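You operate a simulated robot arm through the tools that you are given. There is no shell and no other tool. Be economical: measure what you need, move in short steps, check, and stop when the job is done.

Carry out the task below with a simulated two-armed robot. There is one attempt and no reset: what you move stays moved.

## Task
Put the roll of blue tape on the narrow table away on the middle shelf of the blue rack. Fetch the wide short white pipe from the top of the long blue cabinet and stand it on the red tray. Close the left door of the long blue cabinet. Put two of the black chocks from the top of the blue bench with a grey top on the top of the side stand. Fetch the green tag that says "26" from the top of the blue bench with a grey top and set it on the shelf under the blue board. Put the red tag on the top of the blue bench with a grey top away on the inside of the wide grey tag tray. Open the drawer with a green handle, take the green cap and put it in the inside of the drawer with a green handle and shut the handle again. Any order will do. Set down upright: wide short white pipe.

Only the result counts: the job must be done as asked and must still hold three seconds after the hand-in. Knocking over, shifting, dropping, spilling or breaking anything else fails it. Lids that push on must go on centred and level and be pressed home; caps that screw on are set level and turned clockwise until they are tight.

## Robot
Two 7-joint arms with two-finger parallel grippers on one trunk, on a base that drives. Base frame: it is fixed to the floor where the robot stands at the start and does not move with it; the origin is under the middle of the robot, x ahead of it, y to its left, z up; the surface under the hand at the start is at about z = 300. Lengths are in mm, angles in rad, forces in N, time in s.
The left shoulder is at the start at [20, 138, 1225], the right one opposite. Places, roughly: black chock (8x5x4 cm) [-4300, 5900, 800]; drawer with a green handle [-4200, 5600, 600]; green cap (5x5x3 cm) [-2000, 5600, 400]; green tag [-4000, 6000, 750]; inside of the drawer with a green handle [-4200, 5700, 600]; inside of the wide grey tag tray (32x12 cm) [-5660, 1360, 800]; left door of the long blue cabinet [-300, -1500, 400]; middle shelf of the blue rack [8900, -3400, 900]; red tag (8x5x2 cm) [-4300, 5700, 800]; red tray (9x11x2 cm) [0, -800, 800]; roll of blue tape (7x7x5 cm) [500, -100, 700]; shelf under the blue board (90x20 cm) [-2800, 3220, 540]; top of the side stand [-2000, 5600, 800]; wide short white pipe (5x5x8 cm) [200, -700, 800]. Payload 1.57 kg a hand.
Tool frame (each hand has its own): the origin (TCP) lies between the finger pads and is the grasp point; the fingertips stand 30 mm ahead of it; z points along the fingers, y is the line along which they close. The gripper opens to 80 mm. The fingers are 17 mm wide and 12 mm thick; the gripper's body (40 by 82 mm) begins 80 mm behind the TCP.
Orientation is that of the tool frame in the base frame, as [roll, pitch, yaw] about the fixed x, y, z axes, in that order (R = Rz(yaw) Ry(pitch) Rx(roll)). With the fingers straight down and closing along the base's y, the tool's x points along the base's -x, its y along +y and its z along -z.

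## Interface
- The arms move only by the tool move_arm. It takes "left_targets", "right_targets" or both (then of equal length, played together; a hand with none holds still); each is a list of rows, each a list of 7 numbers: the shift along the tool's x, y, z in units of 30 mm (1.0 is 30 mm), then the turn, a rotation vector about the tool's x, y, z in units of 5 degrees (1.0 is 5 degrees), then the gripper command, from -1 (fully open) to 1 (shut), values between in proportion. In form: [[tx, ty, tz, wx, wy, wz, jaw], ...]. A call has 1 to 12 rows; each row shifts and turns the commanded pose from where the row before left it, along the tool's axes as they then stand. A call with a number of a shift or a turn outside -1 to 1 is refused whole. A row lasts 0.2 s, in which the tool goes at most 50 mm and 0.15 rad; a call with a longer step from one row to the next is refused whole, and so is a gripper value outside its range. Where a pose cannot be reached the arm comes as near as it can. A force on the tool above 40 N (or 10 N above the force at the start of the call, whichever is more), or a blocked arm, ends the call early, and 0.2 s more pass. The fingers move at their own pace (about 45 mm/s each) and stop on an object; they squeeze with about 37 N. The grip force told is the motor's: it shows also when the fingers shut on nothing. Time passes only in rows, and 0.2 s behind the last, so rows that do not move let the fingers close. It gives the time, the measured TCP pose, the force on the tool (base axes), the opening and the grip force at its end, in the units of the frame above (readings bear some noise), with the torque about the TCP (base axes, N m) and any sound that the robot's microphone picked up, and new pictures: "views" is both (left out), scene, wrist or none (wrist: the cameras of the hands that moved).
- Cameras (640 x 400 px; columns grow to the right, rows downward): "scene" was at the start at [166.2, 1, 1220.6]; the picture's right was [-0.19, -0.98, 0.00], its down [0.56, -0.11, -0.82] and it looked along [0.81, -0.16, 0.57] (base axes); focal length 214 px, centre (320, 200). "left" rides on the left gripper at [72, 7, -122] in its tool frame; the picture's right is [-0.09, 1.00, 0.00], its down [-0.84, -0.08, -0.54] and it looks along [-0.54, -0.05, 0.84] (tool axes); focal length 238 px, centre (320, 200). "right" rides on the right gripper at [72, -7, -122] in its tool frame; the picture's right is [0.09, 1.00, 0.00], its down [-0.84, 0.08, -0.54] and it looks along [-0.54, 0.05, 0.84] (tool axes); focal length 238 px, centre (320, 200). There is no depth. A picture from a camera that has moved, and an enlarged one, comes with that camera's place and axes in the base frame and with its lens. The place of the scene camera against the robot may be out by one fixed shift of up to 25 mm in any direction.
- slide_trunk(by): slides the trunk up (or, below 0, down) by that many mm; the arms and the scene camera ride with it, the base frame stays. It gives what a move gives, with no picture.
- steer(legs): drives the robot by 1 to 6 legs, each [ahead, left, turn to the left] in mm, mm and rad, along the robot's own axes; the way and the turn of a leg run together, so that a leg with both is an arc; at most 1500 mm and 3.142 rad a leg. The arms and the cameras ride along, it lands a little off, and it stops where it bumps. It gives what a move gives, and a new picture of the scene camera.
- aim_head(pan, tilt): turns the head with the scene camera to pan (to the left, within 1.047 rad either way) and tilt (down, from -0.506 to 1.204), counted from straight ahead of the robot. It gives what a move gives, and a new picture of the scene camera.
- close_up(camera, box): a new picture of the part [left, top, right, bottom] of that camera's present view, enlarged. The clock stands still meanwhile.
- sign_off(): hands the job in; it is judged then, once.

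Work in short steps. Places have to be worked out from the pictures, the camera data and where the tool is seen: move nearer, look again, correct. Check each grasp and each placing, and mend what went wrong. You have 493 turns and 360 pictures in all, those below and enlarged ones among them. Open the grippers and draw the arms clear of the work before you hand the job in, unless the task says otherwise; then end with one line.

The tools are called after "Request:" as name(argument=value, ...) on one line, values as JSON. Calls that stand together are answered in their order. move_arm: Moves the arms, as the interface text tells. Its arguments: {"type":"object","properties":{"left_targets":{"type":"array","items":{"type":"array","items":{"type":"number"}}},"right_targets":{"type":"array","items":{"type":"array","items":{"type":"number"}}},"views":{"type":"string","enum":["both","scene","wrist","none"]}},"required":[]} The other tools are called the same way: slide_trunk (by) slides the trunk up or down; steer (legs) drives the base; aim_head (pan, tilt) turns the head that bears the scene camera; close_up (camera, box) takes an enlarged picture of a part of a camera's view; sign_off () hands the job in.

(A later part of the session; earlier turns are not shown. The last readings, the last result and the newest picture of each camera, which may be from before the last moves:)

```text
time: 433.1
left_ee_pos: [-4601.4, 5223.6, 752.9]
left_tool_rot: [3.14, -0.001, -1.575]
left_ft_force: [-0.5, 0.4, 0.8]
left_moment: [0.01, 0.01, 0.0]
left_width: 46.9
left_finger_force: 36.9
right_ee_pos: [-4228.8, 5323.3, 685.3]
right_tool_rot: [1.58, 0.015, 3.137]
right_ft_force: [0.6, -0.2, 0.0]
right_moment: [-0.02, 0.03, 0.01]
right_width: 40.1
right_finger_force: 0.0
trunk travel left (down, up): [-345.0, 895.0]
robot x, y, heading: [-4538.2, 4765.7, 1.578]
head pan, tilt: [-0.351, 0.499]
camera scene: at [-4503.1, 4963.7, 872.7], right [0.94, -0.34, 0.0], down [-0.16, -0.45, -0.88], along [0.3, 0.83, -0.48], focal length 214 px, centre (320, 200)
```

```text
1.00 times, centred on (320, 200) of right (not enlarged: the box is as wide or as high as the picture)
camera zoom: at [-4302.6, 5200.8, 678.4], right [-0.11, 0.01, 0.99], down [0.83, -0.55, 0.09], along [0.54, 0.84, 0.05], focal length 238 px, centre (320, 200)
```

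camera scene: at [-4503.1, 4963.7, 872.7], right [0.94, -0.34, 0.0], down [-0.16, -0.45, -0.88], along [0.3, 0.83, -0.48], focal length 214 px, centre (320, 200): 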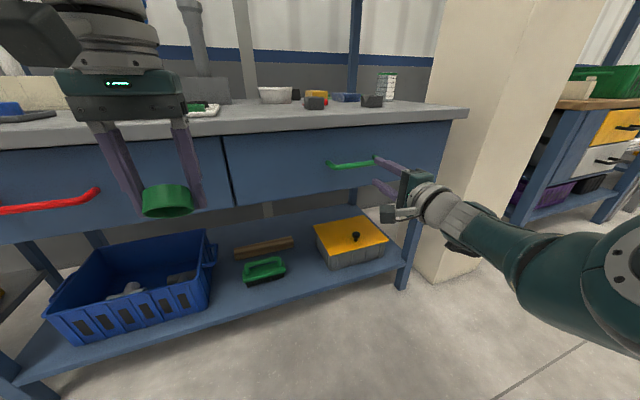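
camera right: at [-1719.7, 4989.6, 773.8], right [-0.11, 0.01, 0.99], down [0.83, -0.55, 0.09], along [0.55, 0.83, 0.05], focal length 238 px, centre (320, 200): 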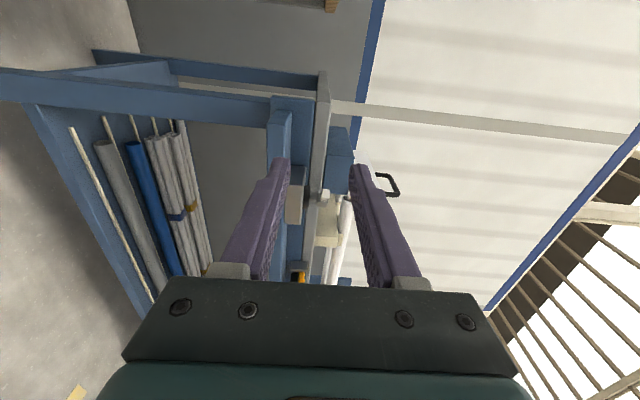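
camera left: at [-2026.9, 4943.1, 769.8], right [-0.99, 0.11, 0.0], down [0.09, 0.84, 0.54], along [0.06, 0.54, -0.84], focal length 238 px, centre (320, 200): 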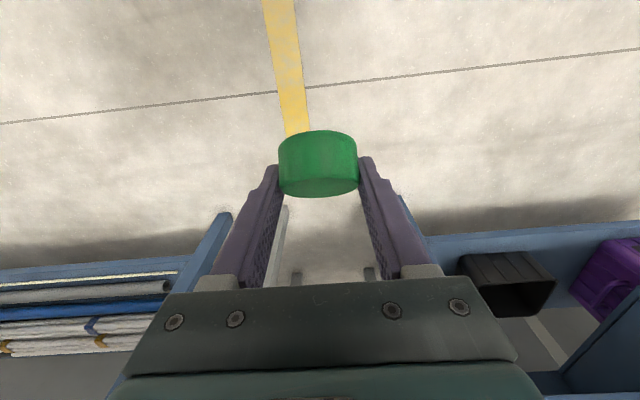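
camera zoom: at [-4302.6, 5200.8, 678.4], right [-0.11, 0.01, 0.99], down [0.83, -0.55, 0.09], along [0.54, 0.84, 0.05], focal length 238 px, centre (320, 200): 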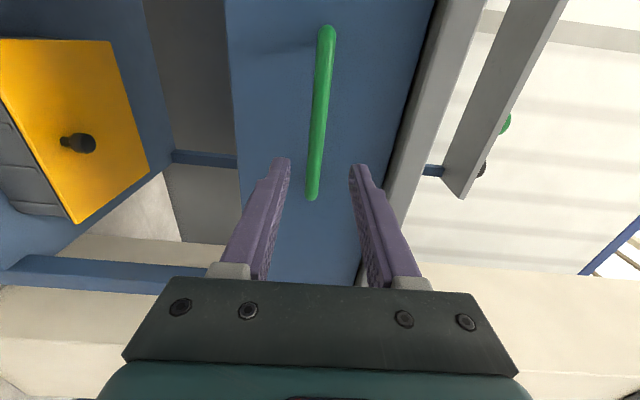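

The bar lies centred between the fingers at y≈5425. I'll advance 88 mm and close on it.

Request:
steer(legs=[[88, 0, 0]])

Request:
move_arm(right_targets=[[0, 0, 0, 0, 0, 0, 1], [0, 0, 0, 0, 0, 0, 1], [0, 0, 0, 0, 0, 0, 1], [0, 0, 0, 0, 0, 0, 1]], views="both")

```text
time: 434.2
left_ee_pos: [-4600.8, 5309.2, 752.1]
left_tool_rot: [3.141, -0.001, -1.577]
left_ft_force: [1.1, -0.3, -0.9]
left_moment: [0.02, -0.04, 0.02]
left_width: 47.3
left_finger_force: 36.7
right_ee_pos: [-4228.9, 5407.3, 683.8]
right_tool_rot: [1.579, 0.016, 3.135]
right_ft_force: [0.1, 0.8, 0.1]
right_moment: [0.03, -0.04, 0.01]
right_width: 40.2
right_finger_force: 0.3
trunk travel left (down, up): [-345.0, 895.0]
robot x, y, heading: [-4542.0, 4850.4, 1.572]
head pan, tilt: [-0.351, 0.499]
camera scene: at [-4503.1, 5048.9, 872.6], right [0.94, -0.34, 0.0], down [-0.16, -0.45, -0.88], along [0.3, 0.83, -0.48], focal length 214 px, centre (320, 200)
```

scene: 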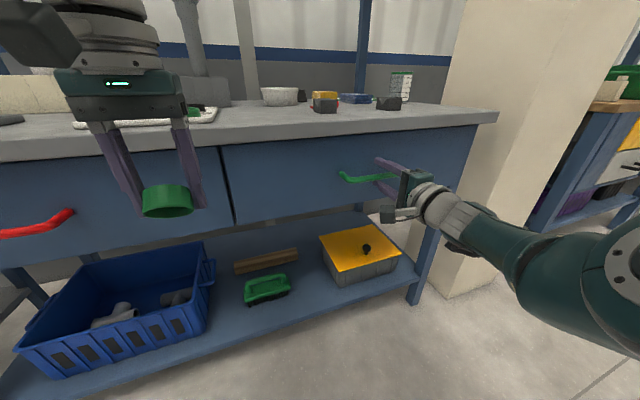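

```text
time: 435.2
left_ee_pos: [-4600.6, 5308.2, 750.9]
left_tool_rot: [-3.141, -0.002, -1.579]
left_ft_force: [0.5, 0.9, 0.2]
left_moment: [-0.03, -0.01, -0.01]
left_width: 47.0
left_finger_force: 36.9
right_ee_pos: [-4229.1, 5404.6, 678.9]
right_tool_rot: [1.586, 0.015, 3.133]
right_ft_force: [5.3, 4.8, -23.2]
right_moment: [0.0, 0.4, -0.01]
right_width: 13.6
right_finger_force: 30.7
trunk travel left (down, up): [-345.0, 895.0]
robot x, y, heading: [-4542.6, 4850.5, 1.574]
head pan, tilt: [-0.351, 0.499]
camera scene: at [-4503.3, 5047.3, 872.1], right [0.94, -0.34, 0.0], down [-0.16, -0.45, -0.88], along [0.3, 0.82, -0.48], focal length 214 px, centre (320, 200)
camera right: at [-4302.5, 5282.9, 675.6], right [-0.11, 0.02, 0.99], down [0.83, -0.55, 0.1], along [0.55, 0.84, 0.04], focal length 238 px, centre (320, 200)
```

scene: 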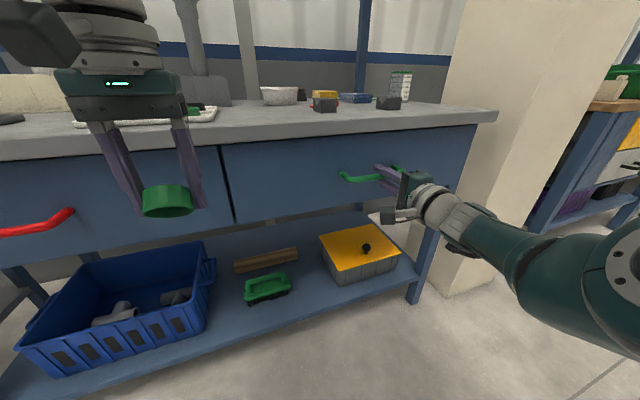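
right: 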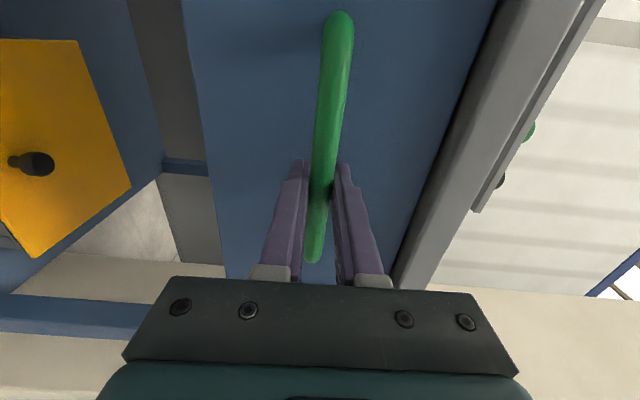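

The bar is gripped. I'll pull the drawer by driving back 220 mm.

Request:
steer(legs=[[-220, 0, 0]])

```text
time: 436.9
left_ee_pos: [-4601.4, 5085.5, 751.3]
left_tool_rot: [3.141, -0.006, -1.575]
left_ft_force: [0.2, -0.4, -0.6]
left_moment: [0.02, -0.04, 0.0]
left_width: 47.2
left_finger_force: 37.1
right_ee_pos: [-4228.6, 5182.7, 681.1]
right_tool_rot: [1.586, 0.015, 3.133]
right_ft_force: [4.7, 0.2, -24.2]
right_moment: [-0.03, 0.41, -0.2]
right_width: 14.0
right_finger_force: 30.3
trunk travel left (down, up): [-345.0, 895.0]
robot x, y, heading: [-4537.8, 4631.0, 1.576]
head pan, tilt: [-0.351, 0.499]
camera scene: at [-4503.1, 4825.3, 872.0], right [0.94, -0.34, 0.0], down [-0.16, -0.45, -0.88], along [0.3, 0.82, -0.48], focal length 214 px, centre (320, 200)
```

scene: 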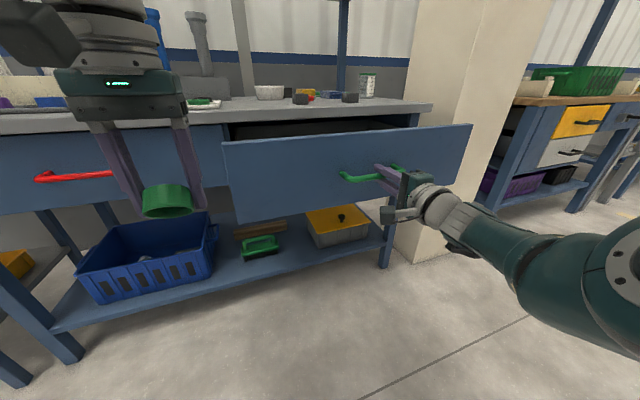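

The drawer is open about 220 mm. While the right hand holds it, I'll raise the left hand and reach over the drawer with a 45° tilt.

Request:
move_arm(left_targets=[[0, -0.7, -1, 0, 0, 0, 1], [0, -0.7, -1, 0, 0, 0, 1], [0, -0.7, -1, 0, 0, 0, 1], [0, -0.7, -1, 0, 0, 0, 1]], views="none")

Request:
move_arm(left_targets=[[-0.8, -0.2, 0, 0, -1, 0, 1], [-0.797, -0.2, 0.07, 0, -1, 0, 1], [-0.788, -0.2, 0.139, 0, -1, 0, 1], [-0.773, -0.2, 0.207, 0, -1, 0, 1], [-0.752, -0.2, 0.274, 0, -1, 0, 1], [-0.725, -0.2, 0.338, 0, -1, 0, 1], [-0.693, -0.2, 0.4, 0, -1, 0, 1], [-0.655, -0.2, 0.459, 0, -1, 0, 1], [-0.613, -0.2, 0.514, 0, -1, 0, 1]], views="both")

```text
time: 437.9
left_ee_pos: [-4540.2, 5052.1, 850.3]
left_tool_rot: [-3.133, -0.016, -1.569]
left_ft_force: [-0.4, -0.3, -0.5]
left_moment: [0.01, 0.01, -0.02]
left_width: 47.2
left_finger_force: 36.9
left hand out of reach, approached as far as the arm can: row 1, 2, 3, 4
right_ee_pos: [-4228.0, 5183.2, 680.5]
right_tool_rot: [1.588, 0.013, 3.133]
right_ft_force: [2.4, 0.9, -11.5]
right_moment: [-0.02, 0.47, -0.08]
right_width: 13.9
right_finger_force: 30.0
trunk travel left (down, up): [-345.0, 895.0]
robot x, y, heading: [-4537.7, 4629.4, 1.573]
head pan, tilt: [-0.351, 0.499]
```

```text
time: 439.9
left_ee_pos: [-4521.7, 5204.3, 840.4]
left_tool_rot: [3.14, 0.783, -1.575]
left_ft_force: [-0.5, 0.4, -0.1]
left_moment: [0.02, -0.02, 0.02]
left_width: 47.3
left_finger_force: 36.7
left hand out of reach, approached as far as the arm can: row 1, 2, 3, 4, 5, 6, 7, 8
right_ee_pos: [-4229.2, 5184.0, 679.6]
right_tool_rot: [1.588, 0.013, 3.135]
right_ft_force: [2.9, 0.5, -16.9]
right_moment: [-0.02, 0.4, -0.02]
right_width: 13.8
right_finger_force: 29.8
trunk travel left (down, up): [-345.0, 895.0]
robot x, y, heading: [-4540.4, 4630.2, 1.568]
head pan, tilt: [-0.351, 0.499]
camera scene: at [-4503.1, 4826.2, 872.2], right [0.94, -0.34, 0.0], down [-0.16, -0.45, -0.88], along [0.3, 0.82, -0.48], focal length 214 px, centre (320, 200)
camera left: at [-4529.6, 5067.1, 876.5], right [-1.0, 0.07, 0.06], down [0.08, 0.21, 0.97], along [0.06, 0.98, -0.21], focal length 238 px, centre (320, 200)
```

scene: 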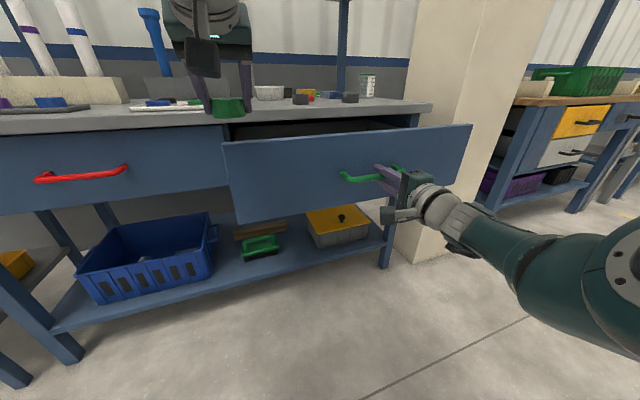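
left: 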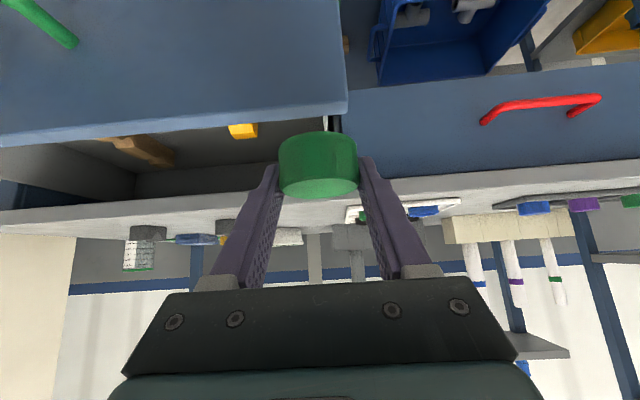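

The left hand falls about 100 mm short. I'll release the handle, back off, raise and retract the right hand, and then drive the left hand in over the drawer.

Request:
move_arm(right_targets=[[0, 0, 0, 0, 0, 0, 0], [0, 0, 0, 0, 0, 0, 0], [0, 0, 0, 0, 0, 0, 0]], views="none")

Request:
steer(legs=[[-90, 0, 0]])

Request:
move_arm(right_targets=[[0, 1, 0, 0, 0, 0, 0], [0, 1, 0, 0, 0, 0, 0], [0, 1, 0, 0, 0, 0, 0], [0, 1, -0.5, 0, 0, 0, 0], [0, 1, -0.5, 0, 0, 0, 0], [0, 1, -0.5, 0, 0, 0, 0], [0, 1, -0.5, 0, 0, 0, 0], [0, 1, -0.5, 0, 0, 0, 0]], views="scene")

```text
time: 440.7
left_ee_pos: [-4520.7, 5206.9, 841.9]
left_tool_rot: [3.141, 0.785, -1.575]
left_ft_force: [-0.7, 0.3, -0.7]
left_moment: [0.02, 0.04, 0.0]
left_width: 47.1
left_finger_force: 37.1
right_ee_pos: [-4228.3, 5185.6, 682.0]
right_tool_rot: [1.583, 0.016, 3.134]
right_ft_force: [0.2, 0.7, -0.3]
right_moment: [-0.01, 0.01, -0.03]
right_width: 39.8
right_finger_force: 0.2
trunk travel left (down, up): [-345.0, 895.0]
robot x, y, heading: [-4538.7, 4628.9, 1.571]
head pan, tilt: [-0.351, 0.499]
```

```text
time: 441.8
left_ee_pos: [-4520.8, 5114.1, 842.8]
left_tool_rot: [-3.139, 0.782, -1.579]
left_ft_force: [0.6, 0.3, -0.5]
left_moment: [0.03, -0.01, 0.01]
left_width: 47.0
left_finger_force: 36.6
right_ee_pos: [-4227.6, 5094.5, 680.8]
right_tool_rot: [1.586, 0.015, 3.134]
right_ft_force: [-1.2, -0.7, 0.1]
right_moment: [0.05, -0.02, 0.02]
right_width: 39.8
right_finger_force: 0.0
trunk travel left (down, up): [-345.0, 895.0]
robot x, y, heading: [-4539.7, 4538.7, 1.57]
head pan, tilt: [-0.351, 0.499]
camera scene: at [-4502.4, 4736.8, 872.6], right [0.94, -0.34, 0.0], down [-0.16, -0.45, -0.88], along [0.3, 0.82, -0.48], focal length 214 px, centre (320, 200)
```

scene: 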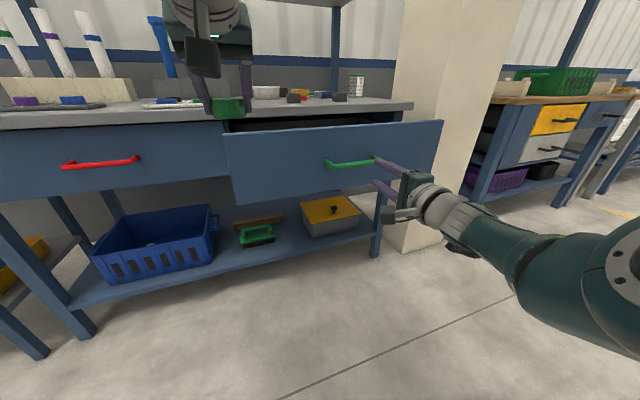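

```text
time: 443.6
left_ee_pos: [-4519.6, 5114.0, 843.0]
left_tool_rot: [-3.139, 0.784, -1.579]
left_ft_force: [-0.2, 1.2, -0.6]
left_moment: [-0.02, -0.02, 0.01]
left_width: 47.3
left_finger_force: 36.8
right_ee_pos: [-4232.0, 5023.5, 922.5]
right_tool_rot: [1.586, 0.015, 3.133]
right_ft_force: [-0.6, 0.2, 0.4]
right_moment: [0.01, -0.02, 0.0]
right_width: 39.9
right_finger_force: 0.0
trunk travel left (down, up): [-345.0, 895.0]
robot x, y, heading: [-4538.9, 4535.6, 1.574]
head pan, tilt: [-0.351, 0.499]
camera scene: at [-4502.2, 4737.2, 872.6], right [0.94, -0.34, 0.0], down [-0.16, -0.45, -0.88], along [0.3, 0.83, -0.48], focal length 214 px, centre (320, 200)
```

scene: 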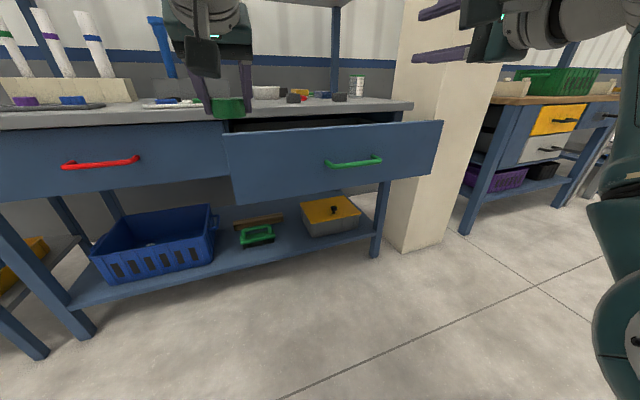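

Now drive forward 215 mm and right 80 mm so the cap hangs over the drawer.

Request:
steer(legs=[[215, -80, 0]])

Request:
close_up(camera="left", box=[0, 0, 640, 400])

```text
time: 445.3
left_ee_pos: [-4440.9, 5328.3, 842.1]
left_tool_rot: [-3.141, 0.785, -1.578]
left_ft_force: [0.7, -0.4, 0.6]
left_moment: [0.01, 0.02, 0.01]
left_width: 47.3
left_finger_force: 37.3
right_ee_pos: [-4153.5, 5237.2, 921.2]
right_tool_rot: [1.586, 0.015, 3.133]
right_ft_force: [0.6, -0.2, 0.4]
right_moment: [0.0, -0.01, 0.0]
right_width: 40.1
right_finger_force: 0.0
trunk travel left (down, up): [-345.0, 895.0]
robot x, y, heading: [-4464.1, 4753.2, 1.572]
head pan, tilt: [-0.351, 0.499]
camera scene: at [-4422.9, 4951.4, 872.7], right [0.94, -0.34, 0.0], down [-0.16, -0.45, -0.88], along [0.3, 0.83, -0.48], focal length 214 px, centre (320, 200)
```

scene: 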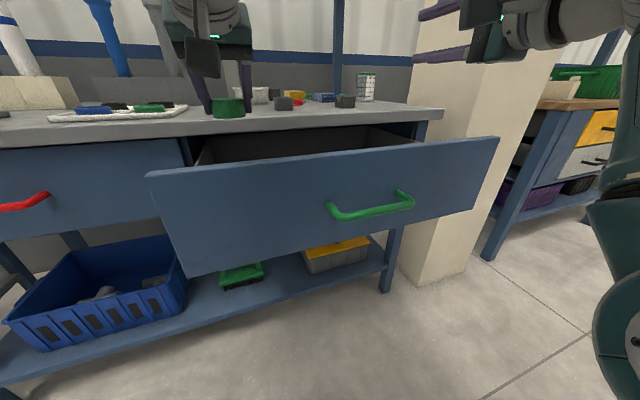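

```text
1.00 times, centred on (320, 200) of left (not enlarged: the box is as wide or as high as the picture)
camera zoom: at [-4449.1, 5192.1, 877.5], right [-1.0, 0.07, 0.06], down [0.08, 0.21, 0.97], along [0.06, 0.98, -0.21], focal length 238 px, centre (320, 200)
```

zoom: 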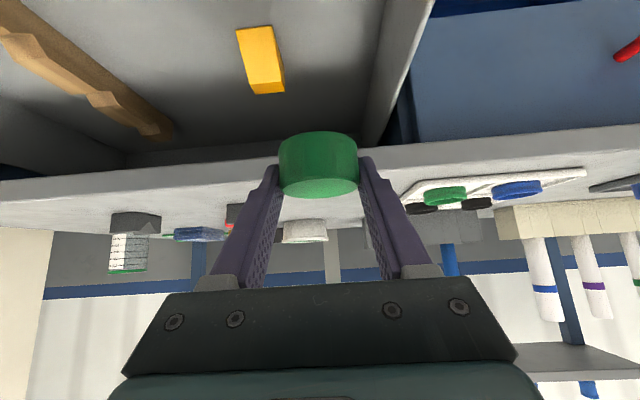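

The drawer holds a yellow block and a wooden tool; the space nearer the front-left is free. To set the cap down gently I'll bring the left hand upright (moving back), then drive forward 90 mm.

Request:
move_arm(left_targets=[[0.297, 0.06, -0.297, 0, 1, 0, 1], [0.322, 0.06, -0.27, 0, 1, 0, 1], [0.344, 0.06, -0.241, 0, 1, 0, 1], [0.364, 0.06, -0.21, 0, 1, 0, 1], [0.381, 0.06, -0.177, 0, 1, 0, 1], [0.395, 0.06, -0.144, 0, 1, 0, 1], [0.406, 0.06, -0.109, 0, 1, 0, 1], [0.414, 0.06, -0.073, 0, 1, 0, 1], [0.418, 0.06, -0.037, 0, 1, 0, 1]], views="none")

```text
time: 447.3
left_ee_pos: [-4467.7, 5183.2, 825.7]
left_tool_rot: [3.126, -0.017, -1.607]
left_ft_force: [0.2, -0.8, 0.0]
left_moment: [0.0, -0.03, 0.0]
left_width: 46.6
left_finger_force: 36.6
left hand out of reach, approached as far as the arm can: row 2, 4, 5, 6, 7, 8, 9
right_ee_pos: [-4152.7, 5238.0, 921.4]
right_tool_rot: [1.584, 0.013, 3.133]
right_ft_force: [-0.5, -0.2, 0.8]
right_moment: [-0.01, 0.02, -0.02]
right_width: 39.9
right_finger_force: 0.0
trunk travel left (down, up): [-345.0, 895.0]
robot x, y, heading: [-4460.2, 4755.1, 1.573]
head pan, tilt: [-0.351, 0.499]
```

Request:
slide_trunk(by=50)

Request:
steer(legs=[[130, -15, 0]])

Request:
close_up(camera="left", box=[0, 0, 640, 400])

```text
time: 448.2
left_ee_pos: [-4467.8, 5183.8, 875.1]
left_tool_rot: [3.135, -0.02, -1.604]
left_ft_force: [0.1, -0.5, -0.4]
left_moment: [0.01, 0.03, 0.01]
left_width: 46.8
left_finger_force: 36.8
right_ee_pos: [-4152.8, 5238.3, 972.1]
right_tool_rot: [1.585, 0.013, 3.133]
right_ft_force: [0.0, -0.4, -1.2]
right_moment: [0.0, 0.02, 0.01]
right_width: 40.1
right_finger_force: 0.2
trunk travel left (down, up): [-395.0, 845.0]
robot x, y, heading: [-4462.1, 4749.2, 1.574]
head pan, tilt: [-0.351, 0.499]
```

```text
time: 449.5
left_ee_pos: [-4454.8, 5312.2, 875.9]
left_tool_rot: [3.137, -0.021, -1.596]
left_ft_force: [-0.4, 0.9, -0.5]
left_moment: [-0.02, 0.0, 0.02]
left_width: 47.1
left_finger_force: 36.9
right_ee_pos: [-4139.2, 5366.9, 972.7]
right_tool_rot: [1.585, 0.017, 3.135]
right_ft_force: [0.2, 0.6, 0.8]
right_moment: [0.01, -0.03, 0.0]
right_width: 40.1
right_finger_force: 0.1
trunk travel left (down, up): [-395.0, 845.0]
robot x, y, heading: [-4446.4, 4881.4, 1.576]
head pan, tilt: [-0.351, 0.499]
camera scene: at [-4408.3, 5079.6, 922.7], right [0.94, -0.34, 0.0], down [-0.16, -0.45, -0.88], along [0.3, 0.83, -0.48], focal length 214 px, centre (320, 200)
```

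scene: 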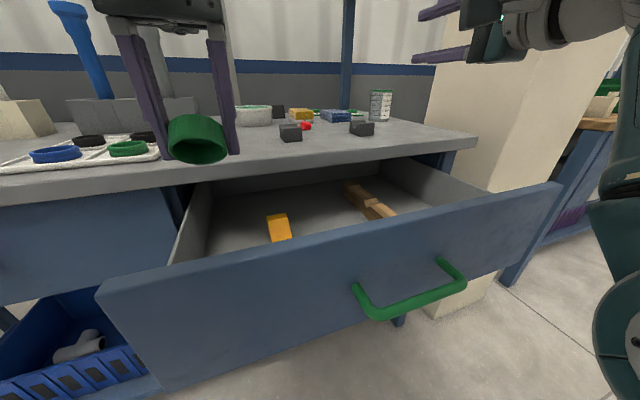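

```text
1.00 times, centred on (320, 200) of left (not enlarged: the box is as wide or as high as the picture)
camera zoom: at [-4463.2, 5243.4, 998.0], right [-0.99, 0.12, 0.01], down [0.1, 0.85, 0.52], along [0.06, 0.52, -0.85], focal length 238 px, centre (320, 200)
```

zoom: 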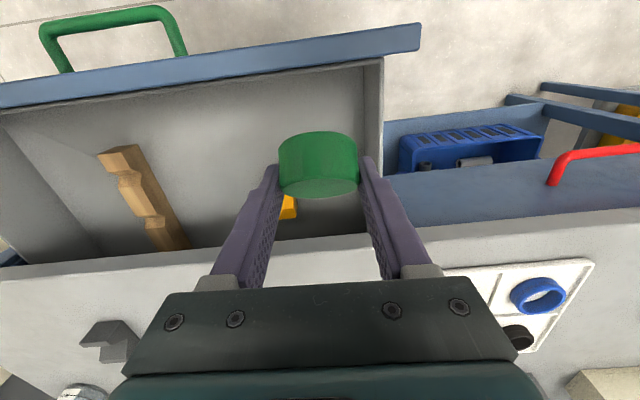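

The cap hangs over free drawer floor. I'll raise the right hand for clearance, shift 10 mm from the side wall, and lower with the trunk.

Request:
move_arm(right_targets=[[0, 1, 0, 0, 0, 0, 0], [0, 1, 0, 0, 0, 0, 0], [0, 1, 0, 0, 0, 0, 0], [0, 1, 0, 0, 0, 0, 0]], left_targets=[[0, -0.35, 0, 0, 0, 0, 1], [0, 0, 0, 0, 0, 0, 1], [0, 0, 0, 0, 0, 0, 1], [0, 0, 0, 0, 0, 0, 1]], views="none")

Request:
slide_trunk(by=-130)

Request:
close_up(camera="left", box=[0, 0, 640, 400])

```text
time: 450.7
left_ee_pos: [-4454.9, 5311.6, 873.6]
left_tool_rot: [3.136, -0.026, -1.599]
left_ft_force: [0.0, -0.7, -0.2]
left_moment: [-0.03, 0.03, -0.01]
left_width: 47.2
left_finger_force: 37.0
left hand out of reach, approached as far as the arm can: row 1
right_ee_pos: [-4137.5, 5373.7, 1037.6]
right_tool_rot: [1.698, -0.004, 3.131]
right_ft_force: [-0.1, -0.4, 0.6]
right_moment: [0.05, 0.02, 0.0]
right_width: 39.8
right_finger_force: 0.0
trunk travel left (down, up): [-395.0, 845.0]
robot x, y, heading: [-4445.9, 4886.4, 1.571]
head pan, tilt: [-0.351, 0.499]
stopped in row 4 (right hand): the arm was blocked; the commanded pose is now the measured one
```

```text
time: 452.3
left_ee_pos: [-4454.0, 5311.2, 743.5]
left_tool_rot: [3.136, -0.026, -1.599]
left_ft_force: [1.3, 0.2, -2.0]
left_moment: [-0.01, -0.02, 0.0]
left_width: 47.1
left_finger_force: 37.4
right_ee_pos: [-4137.4, 5375.3, 908.8]
right_tool_rot: [1.697, -0.001, 3.131]
right_ft_force: [0.5, -0.7, 0.9]
right_moment: [-0.01, 0.02, 0.0]
right_width: 40.0
right_finger_force: 0.1
trunk travel left (down, up): [-265.0, 975.0]
robot x, y, heading: [-4443.1, 4883.7, 1.57]
head pan, tilt: [-0.351, 0.499]
```

```text
1.00 times, centred on (320, 200) of left (not enlarged: the box is as wide or as high as the picture)
camera zoom: at [-4462.6, 5242.7, 866.8], right [-0.99, 0.12, 0.01], down [0.11, 0.85, 0.52], along [0.06, 0.52, -0.85], focal length 238 px, centre (320, 200)
```

zoom: 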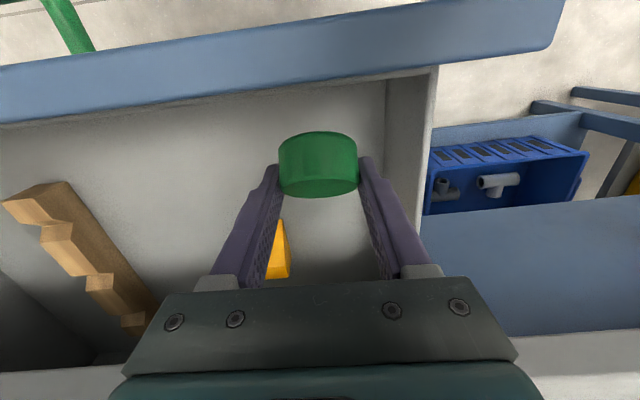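

Continue lowering in small steps until contact.

Request:
slide_trunk(by=-25)

Request:
slide_trunk(by=-10)

Request:
slide_trunk(by=-8)

```text
time: 453.0
left_ee_pos: [-4454.3, 5311.0, 718.2]
left_tool_rot: [3.135, -0.024, -1.598]
left_ft_force: [0.1, 0.3, 0.2]
left_moment: [-0.06, 0.02, 0.01]
left_width: 47.1
left_finger_force: 37.5
right_ee_pos: [-4137.0, 5374.6, 882.9]
right_tool_rot: [1.7, -0.001, 3.13]
right_ft_force: [-0.8, -0.8, 0.5]
right_moment: [0.0, 0.02, -0.02]
right_width: 39.9
right_finger_force: 0.1
trunk travel left (down, up): [-240.0, 1000.0]
robot x, y, heading: [-4445.9, 4880.3, 1.574]
head pan, tilt: [-0.351, 0.499]
```

```text
time: 453.6
left_ee_pos: [-4454.5, 5310.3, 709.2]
left_tool_rot: [3.133, -0.024, -1.598]
left_ft_force: [0.4, -0.4, 0.7]
left_moment: [0.02, 0.01, -0.01]
left_width: 46.7
left_finger_force: 36.7
right_ee_pos: [-4137.3, 5375.0, 872.7]
right_tool_rot: [1.699, -0.003, 3.13]
right_ft_force: [-0.4, -0.3, 0.6]
right_moment: [-0.02, 0.02, -0.02]
right_width: 40.1
right_finger_force: 0.1
trunk travel left (down, up): [-230.0, 1010.0]
robot x, y, heading: [-4446.6, 4877.3, 1.575]
head pan, tilt: [-0.351, 0.499]
```

```text
time: 454.2
left_ee_pos: [-4454.4, 5310.5, 701.3]
left_tool_rot: [3.135, -0.025, -1.599]
left_ft_force: [-0.1, 0.1, 0.2]
left_moment: [0.01, 0.0, -0.02]
left_width: 47.0
left_finger_force: 37.2
right_ee_pos: [-4136.4, 5374.8, 865.0]
right_tool_rot: [1.698, -0.001, 3.132]
right_ft_force: [0.0, 0.4, -0.1]
right_moment: [-0.01, -0.02, 0.03]
right_width: 40.0
right_finger_force: 0.2
trunk travel left (down, up): [-222.0, 1018.0]
robot x, y, heading: [-4450.2, 4882.7, 1.573]
head pan, tilt: [-0.351, 0.499]
```

Request:
slide_trunk(by=-8)

Request:
slide_trunk(by=-6)

Request:
slide_trunk(by=-6)

```text
time: 454.7
left_ee_pos: [-4454.7, 5311.7, 692.9]
left_tool_rot: [3.136, -0.024, -1.599]
left_ft_force: [-0.2, -0.2, -0.6]
left_moment: [-0.02, -0.01, -0.02]
left_width: 47.0
left_finger_force: 37.4
right_ee_pos: [-4138.1, 5374.7, 857.0]
right_tool_rot: [1.697, -0.001, 3.13]
right_ft_force: [0.5, 0.9, 0.5]
right_moment: [-0.02, 0.01, 0.0]
right_width: 40.2
right_finger_force: 0.0
trunk travel left (down, up): [-214.0, 1026.0]
robot x, y, heading: [-4447.1, 4883.2, 1.572]
head pan, tilt: [-0.351, 0.499]
```

```text
time: 455.3
left_ee_pos: [-4455.3, 5310.0, 686.0]
left_tool_rot: [3.133, -0.024, -1.598]
left_ft_force: [0.1, -0.9, 0.6]
left_moment: [-0.01, -0.01, -0.02]
left_width: 47.0
left_finger_force: 37.5
right_ee_pos: [-4135.9, 5375.6, 851.5]
right_tool_rot: [1.697, -0.003, 3.13]
right_ft_force: [-0.2, 0.6, 0.3]
right_moment: [0.0, -0.01, 0.0]
right_width: 40.0
right_finger_force: 0.1
trunk travel left (down, up): [-208.0, 1032.0]
robot x, y, heading: [-4446.3, 4883.6, 1.575]
head pan, tilt: [-0.351, 0.499]
```

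```text
time: 455.8
left_ee_pos: [-4455.3, 5311.1, 680.4]
left_tool_rot: [3.133, -0.026, -1.598]
left_ft_force: [-0.5, -0.3, 0.1]
left_moment: [-0.03, 0.0, 0.0]
left_width: 47.0
left_finger_force: 37.2
right_ee_pos: [-4137.9, 5374.8, 845.3]
right_tool_rot: [1.697, -0.001, 3.13]
right_ft_force: [0.7, 0.9, 0.9]
right_moment: [0.03, 0.02, -0.01]
right_width: 39.8
right_finger_force: 0.0
trunk travel left (down, up): [-202.0, 1038.0]
robot x, y, heading: [-4446.0, 4881.4, 1.575]
head pan, tilt: [-0.351, 0.499]
```

Request:
close_up(camera="scene", box=[60, 60, 380, 300])

```text
1.67 times, centred on (220, 180) of scene
camera zoom: at [-4408.4, 5079.2, 729.6], right [0.94, -0.34, 0.0], down [-0.16, -0.45, -0.88], along [0.3, 0.83, -0.48], focal length 358 px, centre (487, 233)
```

zoom: 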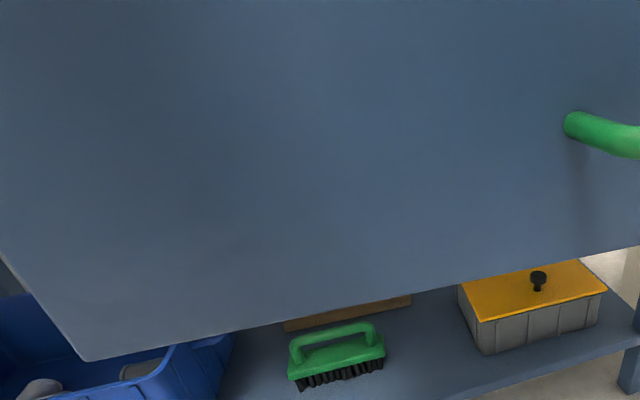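

The drawer floor should be near z≈630. Lower a little more.

Request:
slide_trunk(by=-8)

Request:
slide_trunk(by=-6)

Request:
slide_trunk(by=-5)

```text
time: 456.4
left_ee_pos: [-4454.9, 5310.3, 671.4]
left_tool_rot: [3.135, -0.025, -1.597]
left_ft_force: [0.0, -0.2, -0.5]
left_moment: [0.03, -0.05, 0.03]
left_width: 47.0
left_finger_force: 36.7
right_ee_pos: [-4137.2, 5374.2, 837.3]
right_tool_rot: [1.698, -0.001, 3.132]
right_ft_force: [0.0, -0.2, 0.4]
right_moment: [-0.01, 0.0, -0.02]
right_width: 39.8
right_finger_force: 0.0
trunk travel left (down, up): [-194.0, 1046.0]
robot x, y, heading: [-4445.3, 4881.9, 1.575]
head pan, tilt: [-0.351, 0.499]
```

```text
time: 457.0
left_ee_pos: [-4454.7, 5311.0, 667.2]
left_tool_rot: [3.134, -0.026, -1.601]
left_ft_force: [0.5, 1.0, 0.2]
left_moment: [-0.03, -0.01, -0.01]
left_width: 46.9
left_finger_force: 36.5
right_ee_pos: [-4136.8, 5374.0, 831.4]
right_tool_rot: [1.698, -0.003, 3.128]
right_ft_force: [0.7, 0.2, 0.0]
right_moment: [-0.01, 0.02, -0.02]
right_width: 39.8
right_finger_force: 0.2
trunk travel left (down, up): [-188.0, 1052.0]
robot x, y, heading: [-4443.4, 4884.4, 1.576]
head pan, tilt: [-0.351, 0.499]
```

```text
time: 457.5
left_ee_pos: [-4454.6, 5312.4, 662.1]
left_tool_rot: [3.133, -0.025, -1.6]
left_ft_force: [0.4, 0.1, -0.1]
left_moment: [0.0, -0.04, 0.03]
left_width: 46.9
left_finger_force: 36.9
right_ee_pos: [-4136.2, 5374.8, 825.3]
right_tool_rot: [1.698, -0.001, 3.132]
right_ft_force: [-0.4, -0.4, 0.0]
right_moment: [0.02, 0.03, 0.05]
right_width: 40.1
right_finger_force: 0.1
trunk travel left (down, up): [-183.0, 1057.0]
robot x, y, heading: [-4446.5, 4882.6, 1.578]
head pan, tilt: [-0.351, 0.499]
```

Request:
move_arm(right_targets=[[0, 0.7, -0.5, 0, 0, 0, 0], [0, 0.7, -0.5, 0, 0, 0, 0]], views="none")

Request:
slide_trunk(by=-5)

Request:
slide_trunk(by=-5)

Request:
close_up(camera="left", box=[0, 0, 640, 400])

```text
time: 458.2
left_ee_pos: [-4454.0, 5311.2, 661.6]
left_tool_rot: [3.136, -0.025, -1.6]
left_ft_force: [0.9, 1.2, 0.6]
left_moment: [0.0, -0.01, -0.02]
left_width: 47.1
left_finger_force: 37.1
right_ee_pos: [-4138.7, 5357.4, 782.2]
right_tool_rot: [1.906, -0.018, -3.139]
right_ft_force: [-0.3, 1.2, -0.2]
right_moment: [0.0, 0.02, 0.03]
right_width: 40.0
right_finger_force: 0.0
trunk travel left (down, up): [-183.0, 1057.0]
robot x, y, heading: [-4448.7, 4885.1, 1.573]
head pan, tilt: [-0.351, 0.499]
stopped in row 2 (right hand): the arm was blocked; the commanded pose is now the measured one
```

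```text
time: 458.7
left_ee_pos: [-4453.7, 5311.3, 656.4]
left_tool_rot: [3.135, -0.024, -1.6]
left_ft_force: [0.5, 1.1, -0.6]
left_moment: [-0.01, 0.0, 0.01]
left_width: 47.0
left_finger_force: 36.8
right_ee_pos: [-4139.3, 5358.5, 776.6]
right_tool_rot: [1.908, -0.015, -3.141]
right_ft_force: [-0.5, 0.1, -0.2]
right_moment: [0.0, 0.0, 0.01]
right_width: 40.1
right_finger_force: 0.1
trunk travel left (down, up): [-178.0, 1062.0]
robot x, y, heading: [-4450.4, 4882.8, 1.574]
head pan, tilt: [-0.351, 0.499]
```

```text
time: 459.3
left_ee_pos: [-4454.3, 5312.6, 652.6]
left_tool_rot: [3.136, -0.024, -1.597]
left_ft_force: [0.3, 0.3, -0.4]
left_moment: [0.03, -0.02, -0.01]
left_width: 46.7
left_finger_force: 37.2
right_ee_pos: [-4140.7, 5359.8, 772.1]
right_tool_rot: [1.907, -0.015, -3.139]
right_ft_force: [-1.9, 1.3, 8.5]
right_moment: [-0.83, -0.11, -0.16]
right_width: 40.0
right_finger_force: 0.0
trunk travel left (down, up): [-173.0, 1067.0]
robot x, y, heading: [-4448.0, 4881.3, 1.575]
head pan, tilt: [-0.351, 0.499]
```

```text
1.00 times, centred on (320, 200) of left (not enlarged: the box is as wide or as high as the picture)
camera zoom: at [-4462.5, 5243.5, 774.9], right [-0.99, 0.12, 0.01], down [0.11, 0.85, 0.52], along [0.06, 0.52, -0.85], focal length 238 px, centre (320, 200)
```

zoom: 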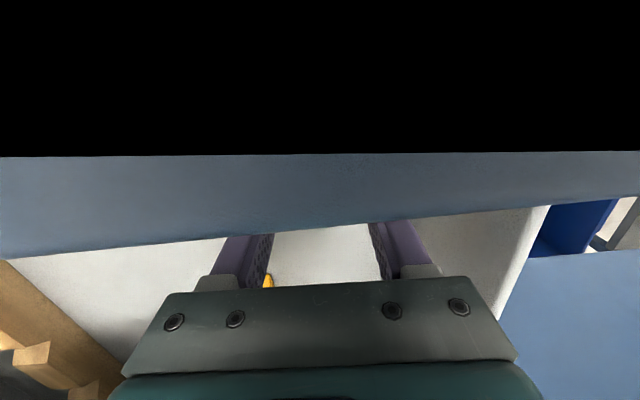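

The right hand just touches the drawer front, so I'll stop lowering: the cap is practically at the floor. I'll release it now.

Request:
move_arm(left_targets=[[0, 0, 0, 0, 0, 0, -0.2], [0, 0, 0, 0, 0, 0, -0.45], [0, 0, 0, 0, 0, 0, -0.5], [0, 0, 0, 0, 0, 0, -0.5]], views="none")

Request:
slide_trunk(by=200)

Request:
close_up(camera="left", box=[0, 0, 640, 400])

```text
time: 460.3
left_ee_pos: [-4454.9, 5312.9, 651.0]
left_tool_rot: [3.134, -0.025, -1.599]
left_ft_force: [0.1, 1.0, 1.0]
left_moment: [0.0, 0.0, -0.02]
left_width: 60.2
left_finger_force: 0.1
right_ee_pos: [-4139.2, 5359.9, 771.6]
right_tool_rot: [1.906, -0.015, -3.141]
right_ft_force: [-1.4, 1.2, 8.5]
right_moment: [-0.92, -0.17, -0.19]
right_width: 40.1
right_finger_force: 0.1
trunk travel left (down, up): [-173.0, 1067.0]
robot x, y, heading: [-4448.3, 4880.2, 1.572]
head pan, tilt: [-0.351, 0.499]
```

```text
time: 462.4
left_ee_pos: [-4454.6, 5310.2, 851.2]
left_tool_rot: [3.134, -0.025, -1.6]
left_ft_force: [-0.5, 0.7, -0.7]
left_moment: [-0.01, 0.0, 0.01]
left_width: 60.1
left_finger_force: 0.1
right_ee_pos: [-4139.7, 5358.7, 972.4]
right_tool_rot: [1.909, -0.017, -3.14]
right_ft_force: [-0.3, -0.4, -0.2]
right_moment: [0.0, 0.03, -0.03]
right_width: 39.9
right_finger_force: 0.0
trunk travel left (down, up): [-373.0, 867.0]
robot x, y, heading: [-4448.7, 4880.4, 1.57]
head pan, tilt: [-0.351, 0.499]
```

```text
1.00 times, centred on (320, 200) of left (not enlarged: the box is as wide or as high as the picture)
camera zoom: at [-4462.7, 5242.6, 974.6], right [-0.99, 0.12, 0.01], down [0.11, 0.85, 0.52], along [0.06, 0.52, -0.85], focal length 238 px, centre (320, 200)
```

zoom: 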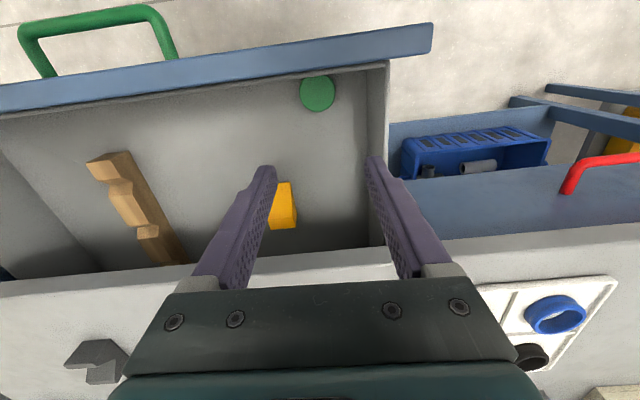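

The cap lies in the drawer. I'll back away, level the right hand, shut its fingers and lower it to push the drawer front closed.

Request:
steer(legs=[[-350, 0, 0]])

Request:
move_arm(right_targets=[[0, -0.4, 0, -0.97, 0, 0, 1], [0, -0.5, 0, -0.97, 0, 0, 1], [0, -0.8, 0, -0.97, 0, 0, 1], [0, -1, 0, -0.97, 0, 0, 1], [0, -1, 0, 0, 0, 0, 1], [0, -1, 0, 0, 0, 0, 1], [0, -1, 0, 0, 0, 0, 1], [0, -1, 0, 0, 0, 0, 1], [0, -1, 0, 0, 0, 0, 1]], views="scene")

```text
time: 464.7
left_ee_pos: [-4453.2, 4959.9, 851.8]
left_tool_rot: [3.133, -0.025, -1.599]
left_ft_force: [0.8, -1.2, 0.4]
left_moment: [0.0, -0.01, 0.02]
left_width: 60.1
left_finger_force: 0.1
right_ee_pos: [-4139.2, 5006.3, 972.0]
right_tool_rot: [1.908, -0.015, -3.139]
right_ft_force: [0.5, 0.1, -0.6]
right_moment: [0.01, 0.02, 0.01]
right_width: 39.9
right_finger_force: 0.1
trunk travel left (down, up): [-373.0, 867.0]
robot x, y, heading: [-4442.4, 4527.8, 1.574]
head pan, tilt: [-0.351, 0.499]
camera scene: at [-4407.0, 4726.3, 900.6], right [0.94, -0.34, 0.0], down [-0.16, -0.45, -0.88], along [0.3, 0.83, -0.48], focal length 214 px, centre (320, 200)
```

scene: 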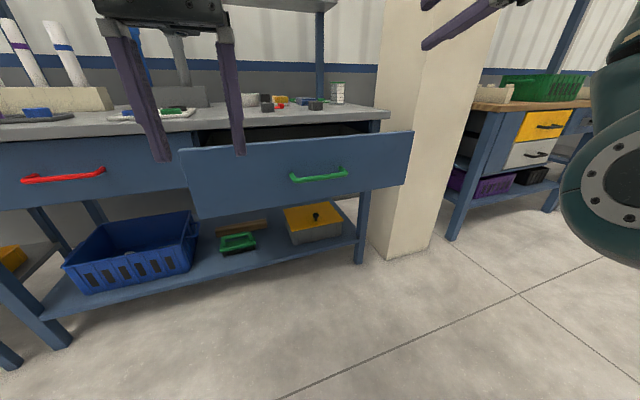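

```text
time: 466.7
left_ee_pos: [-4453.9, 4958.5, 851.2]
left_tool_rot: [3.133, -0.024, -1.598]
left_ft_force: [-1.1, 0.7, -0.1]
left_moment: [-0.02, 0.0, 0.0]
left_width: 60.2
left_finger_force: 0.1
right_ee_pos: [-4142.2, 4992.3, 742.5]
right_tool_rot: [1.572, -0.015, -3.142]
right_ft_force: [0.6, 0.4, 2.0]
right_moment: [0.0, -0.02, -0.01]
right_width: 0.2
right_finger_force: 21.0
trunk travel left (down, up): [-373.0, 867.0]
robot x, y, heading: [-4443.8, 4528.4, 1.571]
head pan, tilt: [-0.351, 0.499]
camera scene: at [-4407.3, 4726.6, 900.6], right [0.94, -0.34, 0.0], down [-0.16, -0.45, -0.88], along [0.3, 0.83, -0.48], focal length 214 px, centre (320, 200)
```

scene: 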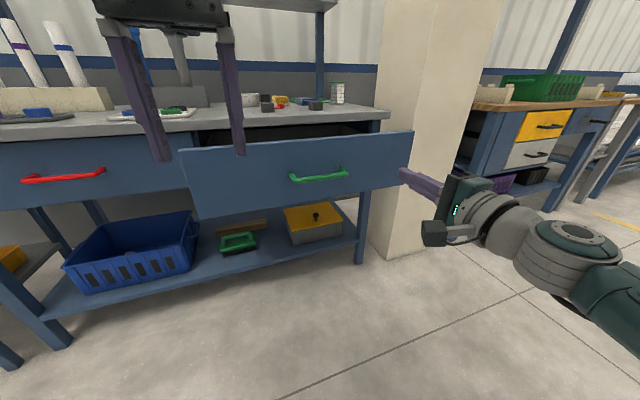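

Shift left 96 mm to the drawer's centre and push forward.

Request:
steer(legs=[[0, 96, 0], [400, 0, 0]])

```text
time: 469.9
left_ee_pos: [-4553.5, 5358.7, 851.7]
left_tool_rot: [3.134, -0.025, -1.594]
left_ft_force: [0.3, -0.3, -0.7]
left_moment: [0.01, 0.02, -0.03]
left_width: 59.9
left_finger_force: 0.0
right_ee_pos: [-4242.4, 5395.1, 741.4]
right_tool_rot: [1.568, -0.015, -3.132]
right_ft_force: [0.8, 0.4, 0.2]
right_moment: [-0.01, 0.03, -0.02]
right_width: 0.0
right_finger_force: 21.9
trunk travel left (down, up): [-373.0, 867.0]
robot x, y, heading: [-4547.6, 4929.9, 1.58]
head pan, tilt: [-0.351, 0.499]
camera scene: at [-4506.3, 5127.3, 900.7], right [0.94, -0.33, 0.0], down [-0.16, -0.45, -0.88], along [0.29, 0.83, -0.48], focal length 214 px, centre (320, 200)
```

scene: 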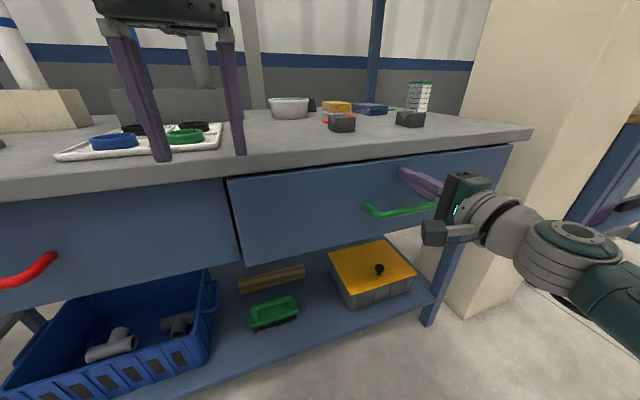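

Nearly shut. Push the last bit until it is firm.

Request:
steer(legs=[[60, 0, 0]])

```text
time: 470.9
left_ee_pos: [-4554.0, 5391.1, 848.4]
left_tool_rot: [3.133, -0.03, -1.599]
left_ft_force: [-0.4, 0.5, 0.5]
left_moment: [-0.04, 0.0, 0.01]
left_width: 60.2
left_finger_force: 0.1
right_ee_pos: [-4243.0, 5423.9, 739.9]
right_tool_rot: [1.573, -0.019, -3.13]
right_ft_force: [-2.4, -25.8, 4.7]
right_moment: [0.17, -0.08, -0.07]
right_width: 0.0
right_finger_force: 21.4
trunk travel left (down, up): [-373.0, 867.0]
robot x, y, heading: [-4542.9, 4965.5, 1.579]
head pan, tilt: [-0.351, 0.499]
stopped in leg 1: the force on the tool passed its limit at 160 N (the readings are from after the stop); the commanded pose is now the measured one
camera scene: at [-4506.6, 5159.8, 899.6], right [0.94, -0.34, 0.0], down [-0.16, -0.46, -0.88], along [0.3, 0.82, -0.48], focal length 214 px, centre (320, 200)
```

scene: 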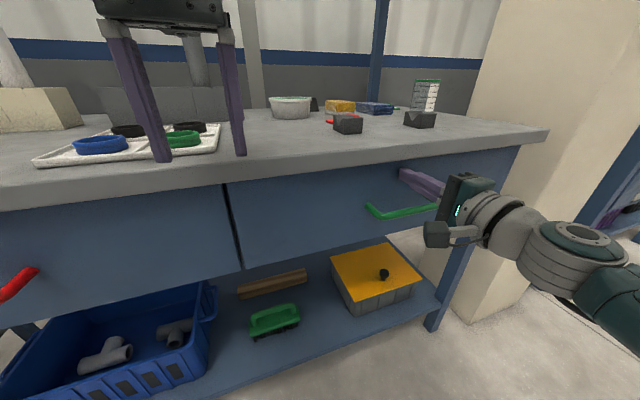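

The drawer is shut. I'll back off and bring the right hand back to pointing down for the tags.

Request:
steer(legs=[[-400, 0, 0]])

Request:
move_arm(right_targets=[[0, 0, -0.5, 1, 0, 0, -1], [0, -0.044, -0.498, 1, 0, 0, -1], [0, -0.087, -0.492, 1, 0, 0, -1], [0, -0.129, -0.483, 1, 0, 0, -1], [0, -0.171, -0.47, 1, 0, 0, -1], [0, -0.211, -0.453, 1, 0, 0, -1], [0, -0.25, -0.433, 1, 0, 0, -1], [0, -0.287, -0.41, 1, 0, 0, -1], [0, -0.321, -0.383, 1, 0, 0, -1]], views="none")

Request:
move_arm(right_targets=[[0, -0.354, -0.354, 1, 0, 0, -1], [0, -0.383, -0.321, 1, 0, 0, -1], [0, -0.41, -0.287, 1, 0, 0, -1], [0, -0.433, -0.25, 1, 0, 0, -1], [0, -0.453, -0.211, 1, 0, 0, -1], [0, -0.47, -0.171, 1, 0, 0, -1], [0, -0.483, -0.129, 1, 0, 0, -1], [0, -0.492, -0.087, 1, 0, 0, -1], [0, -0.498, -0.044, 1, 0, 0, -1]], views="none")

Request:
slide_trunk(by=220)

Request:
aim_head(pan=0, tilt=0.6)

```text
time: 473.3
left_ee_pos: [-4548.0, 5006.0, 851.5]
left_tool_rot: [3.135, -0.024, -1.605]
left_ft_force: [-0.6, 0.2, 0.3]
left_moment: [0.06, -0.01, 0.0]
left_width: 59.8
left_finger_force: 0.0
right_ee_pos: [-4237.5, 5036.1, 742.4]
right_tool_rot: [1.566, -0.016, -3.141]
right_ft_force: [0.0, -0.7, 0.0]
right_moment: [-0.03, -0.02, 0.0]
right_width: 0.0
right_finger_force: 21.1
trunk travel left (down, up): [-373.0, 867.0]
robot x, y, heading: [-4543.0, 4575.0, 1.571]
head pan, tilt: [-0.351, 0.499]
camera scene: at [-4503.3, 4773.7, 900.6], right [0.94, -0.34, 0.0], down [-0.17, -0.45, -0.88], along [0.3, 0.82, -0.48], focal length 214 px, centre (320, 200)
```

scene: 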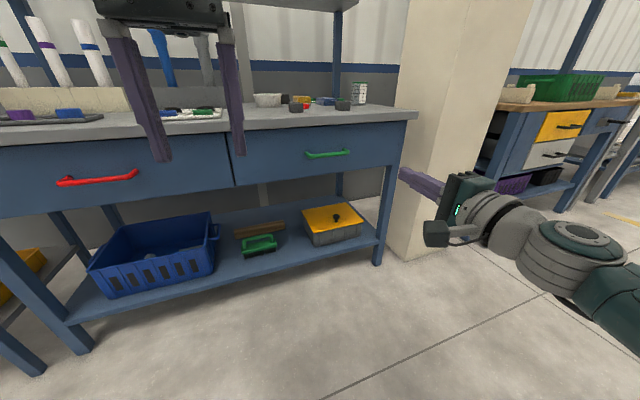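

```text
time: 475.3
left_ee_pos: [-4548.5, 5005.7, 851.7]
left_tool_rot: [3.131, -0.025, -1.604]
left_ft_force: [-0.3, 0.4, -0.7]
left_moment: [0.0, -0.01, -0.02]
left_width: 59.8
left_finger_force: 0.1
right_ee_pos: [-4238.2, 4905.6, 741.0]
right_tool_rot: [2.353, -0.015, -3.14]
right_ft_force: [0.1, 0.1, 0.3]
right_moment: [0.0, 0.0, 0.02]
right_width: 79.7
right_finger_force: 0.1
right hand out of reach, approached as far as the arm can: row 1
trunk travel left (down, up): [-373.0, 867.0]
robot x, y, heading: [-4542.7, 4578.1, 1.568]
head pan, tilt: [-0.351, 0.499]
```

```text
time: 477.3
left_ee_pos: [-4548.5, 5005.9, 850.2]
left_tool_rot: [3.132, -0.025, -1.605]
left_ft_force: [0.4, 0.7, 0.2]
left_moment: [-0.01, 0.02, 0.04]
left_width: 60.0
left_finger_force: 0.0
right_ee_pos: [-4236.8, 4770.7, 741.2]
right_tool_rot: [3.137, -0.018, 3.141]
right_ft_force: [-0.5, 1.4, -0.2]
right_moment: [0.05, 0.01, -0.01]
right_width: 80.0
right_finger_force: 0.0
trunk travel left (down, up): [-373.0, 867.0]
robot x, y, heading: [-4540.7, 4576.4, 1.569]
head pan, tilt: [-0.351, 0.499]
```

```text
time: 479.7
left_ee_pos: [-4548.8, 5006.6, 1070.8]
left_tool_rot: [3.132, -0.025, -1.604]
left_ft_force: [0.4, -0.2, 0.2]
left_moment: [-0.01, -0.02, 0.0]
left_width: 60.2
left_finger_force: 0.1
right_ee_pos: [-4237.7, 4771.1, 962.3]
right_tool_rot: [3.137, -0.015, -3.141]
right_ft_force: [0.8, 1.1, 0.8]
right_moment: [0.0, 0.0, 0.0]
right_width: 80.0
right_finger_force: 0.1
trunk travel left (down, up): [-593.0, 647.0]
robot x, y, heading: [-4542.1, 4576.5, 1.568]
head pan, tilt: [-0.351, 0.499]
```

```text
time: 480.5
left_ee_pos: [-4547.2, 5007.4, 1071.5]
left_tool_rot: [3.133, -0.024, -1.605]
left_ft_force: [-0.8, -0.6, -0.1]
left_moment: [0.0, 0.0, 0.03]
left_width: 60.0
left_finger_force: 0.1
right_ee_pos: [-4236.9, 4770.7, 962.1]
right_tool_rot: [3.136, -0.014, -3.139]
right_ft_force: [0.3, 0.1, -0.1]
right_moment: [-0.01, 0.02, -0.01]
right_width: 79.9
right_finger_force: 0.0
trunk travel left (down, up): [-593.0, 647.0]
robot x, y, heading: [-4541.2, 4573.1, 1.567]
head pan, tilt: [0.0, 0.6]
camera scene: at [-4534.5, 4776.9, 1111.6], right [1.0, 0.0, 0.0], down [0.0, -0.56, -0.83], along [0.0, 0.83, -0.56], focal length 214 px, centre (320, 200)
```

scene: 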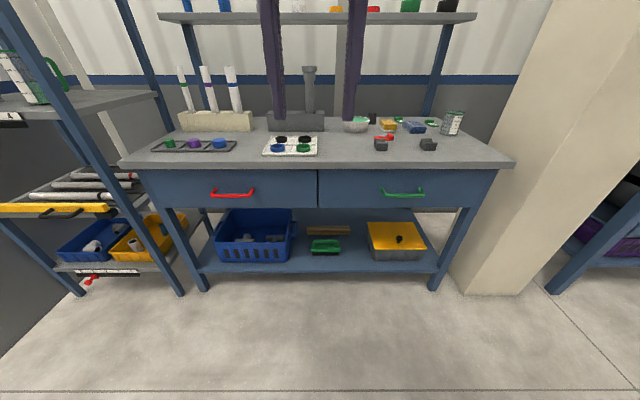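

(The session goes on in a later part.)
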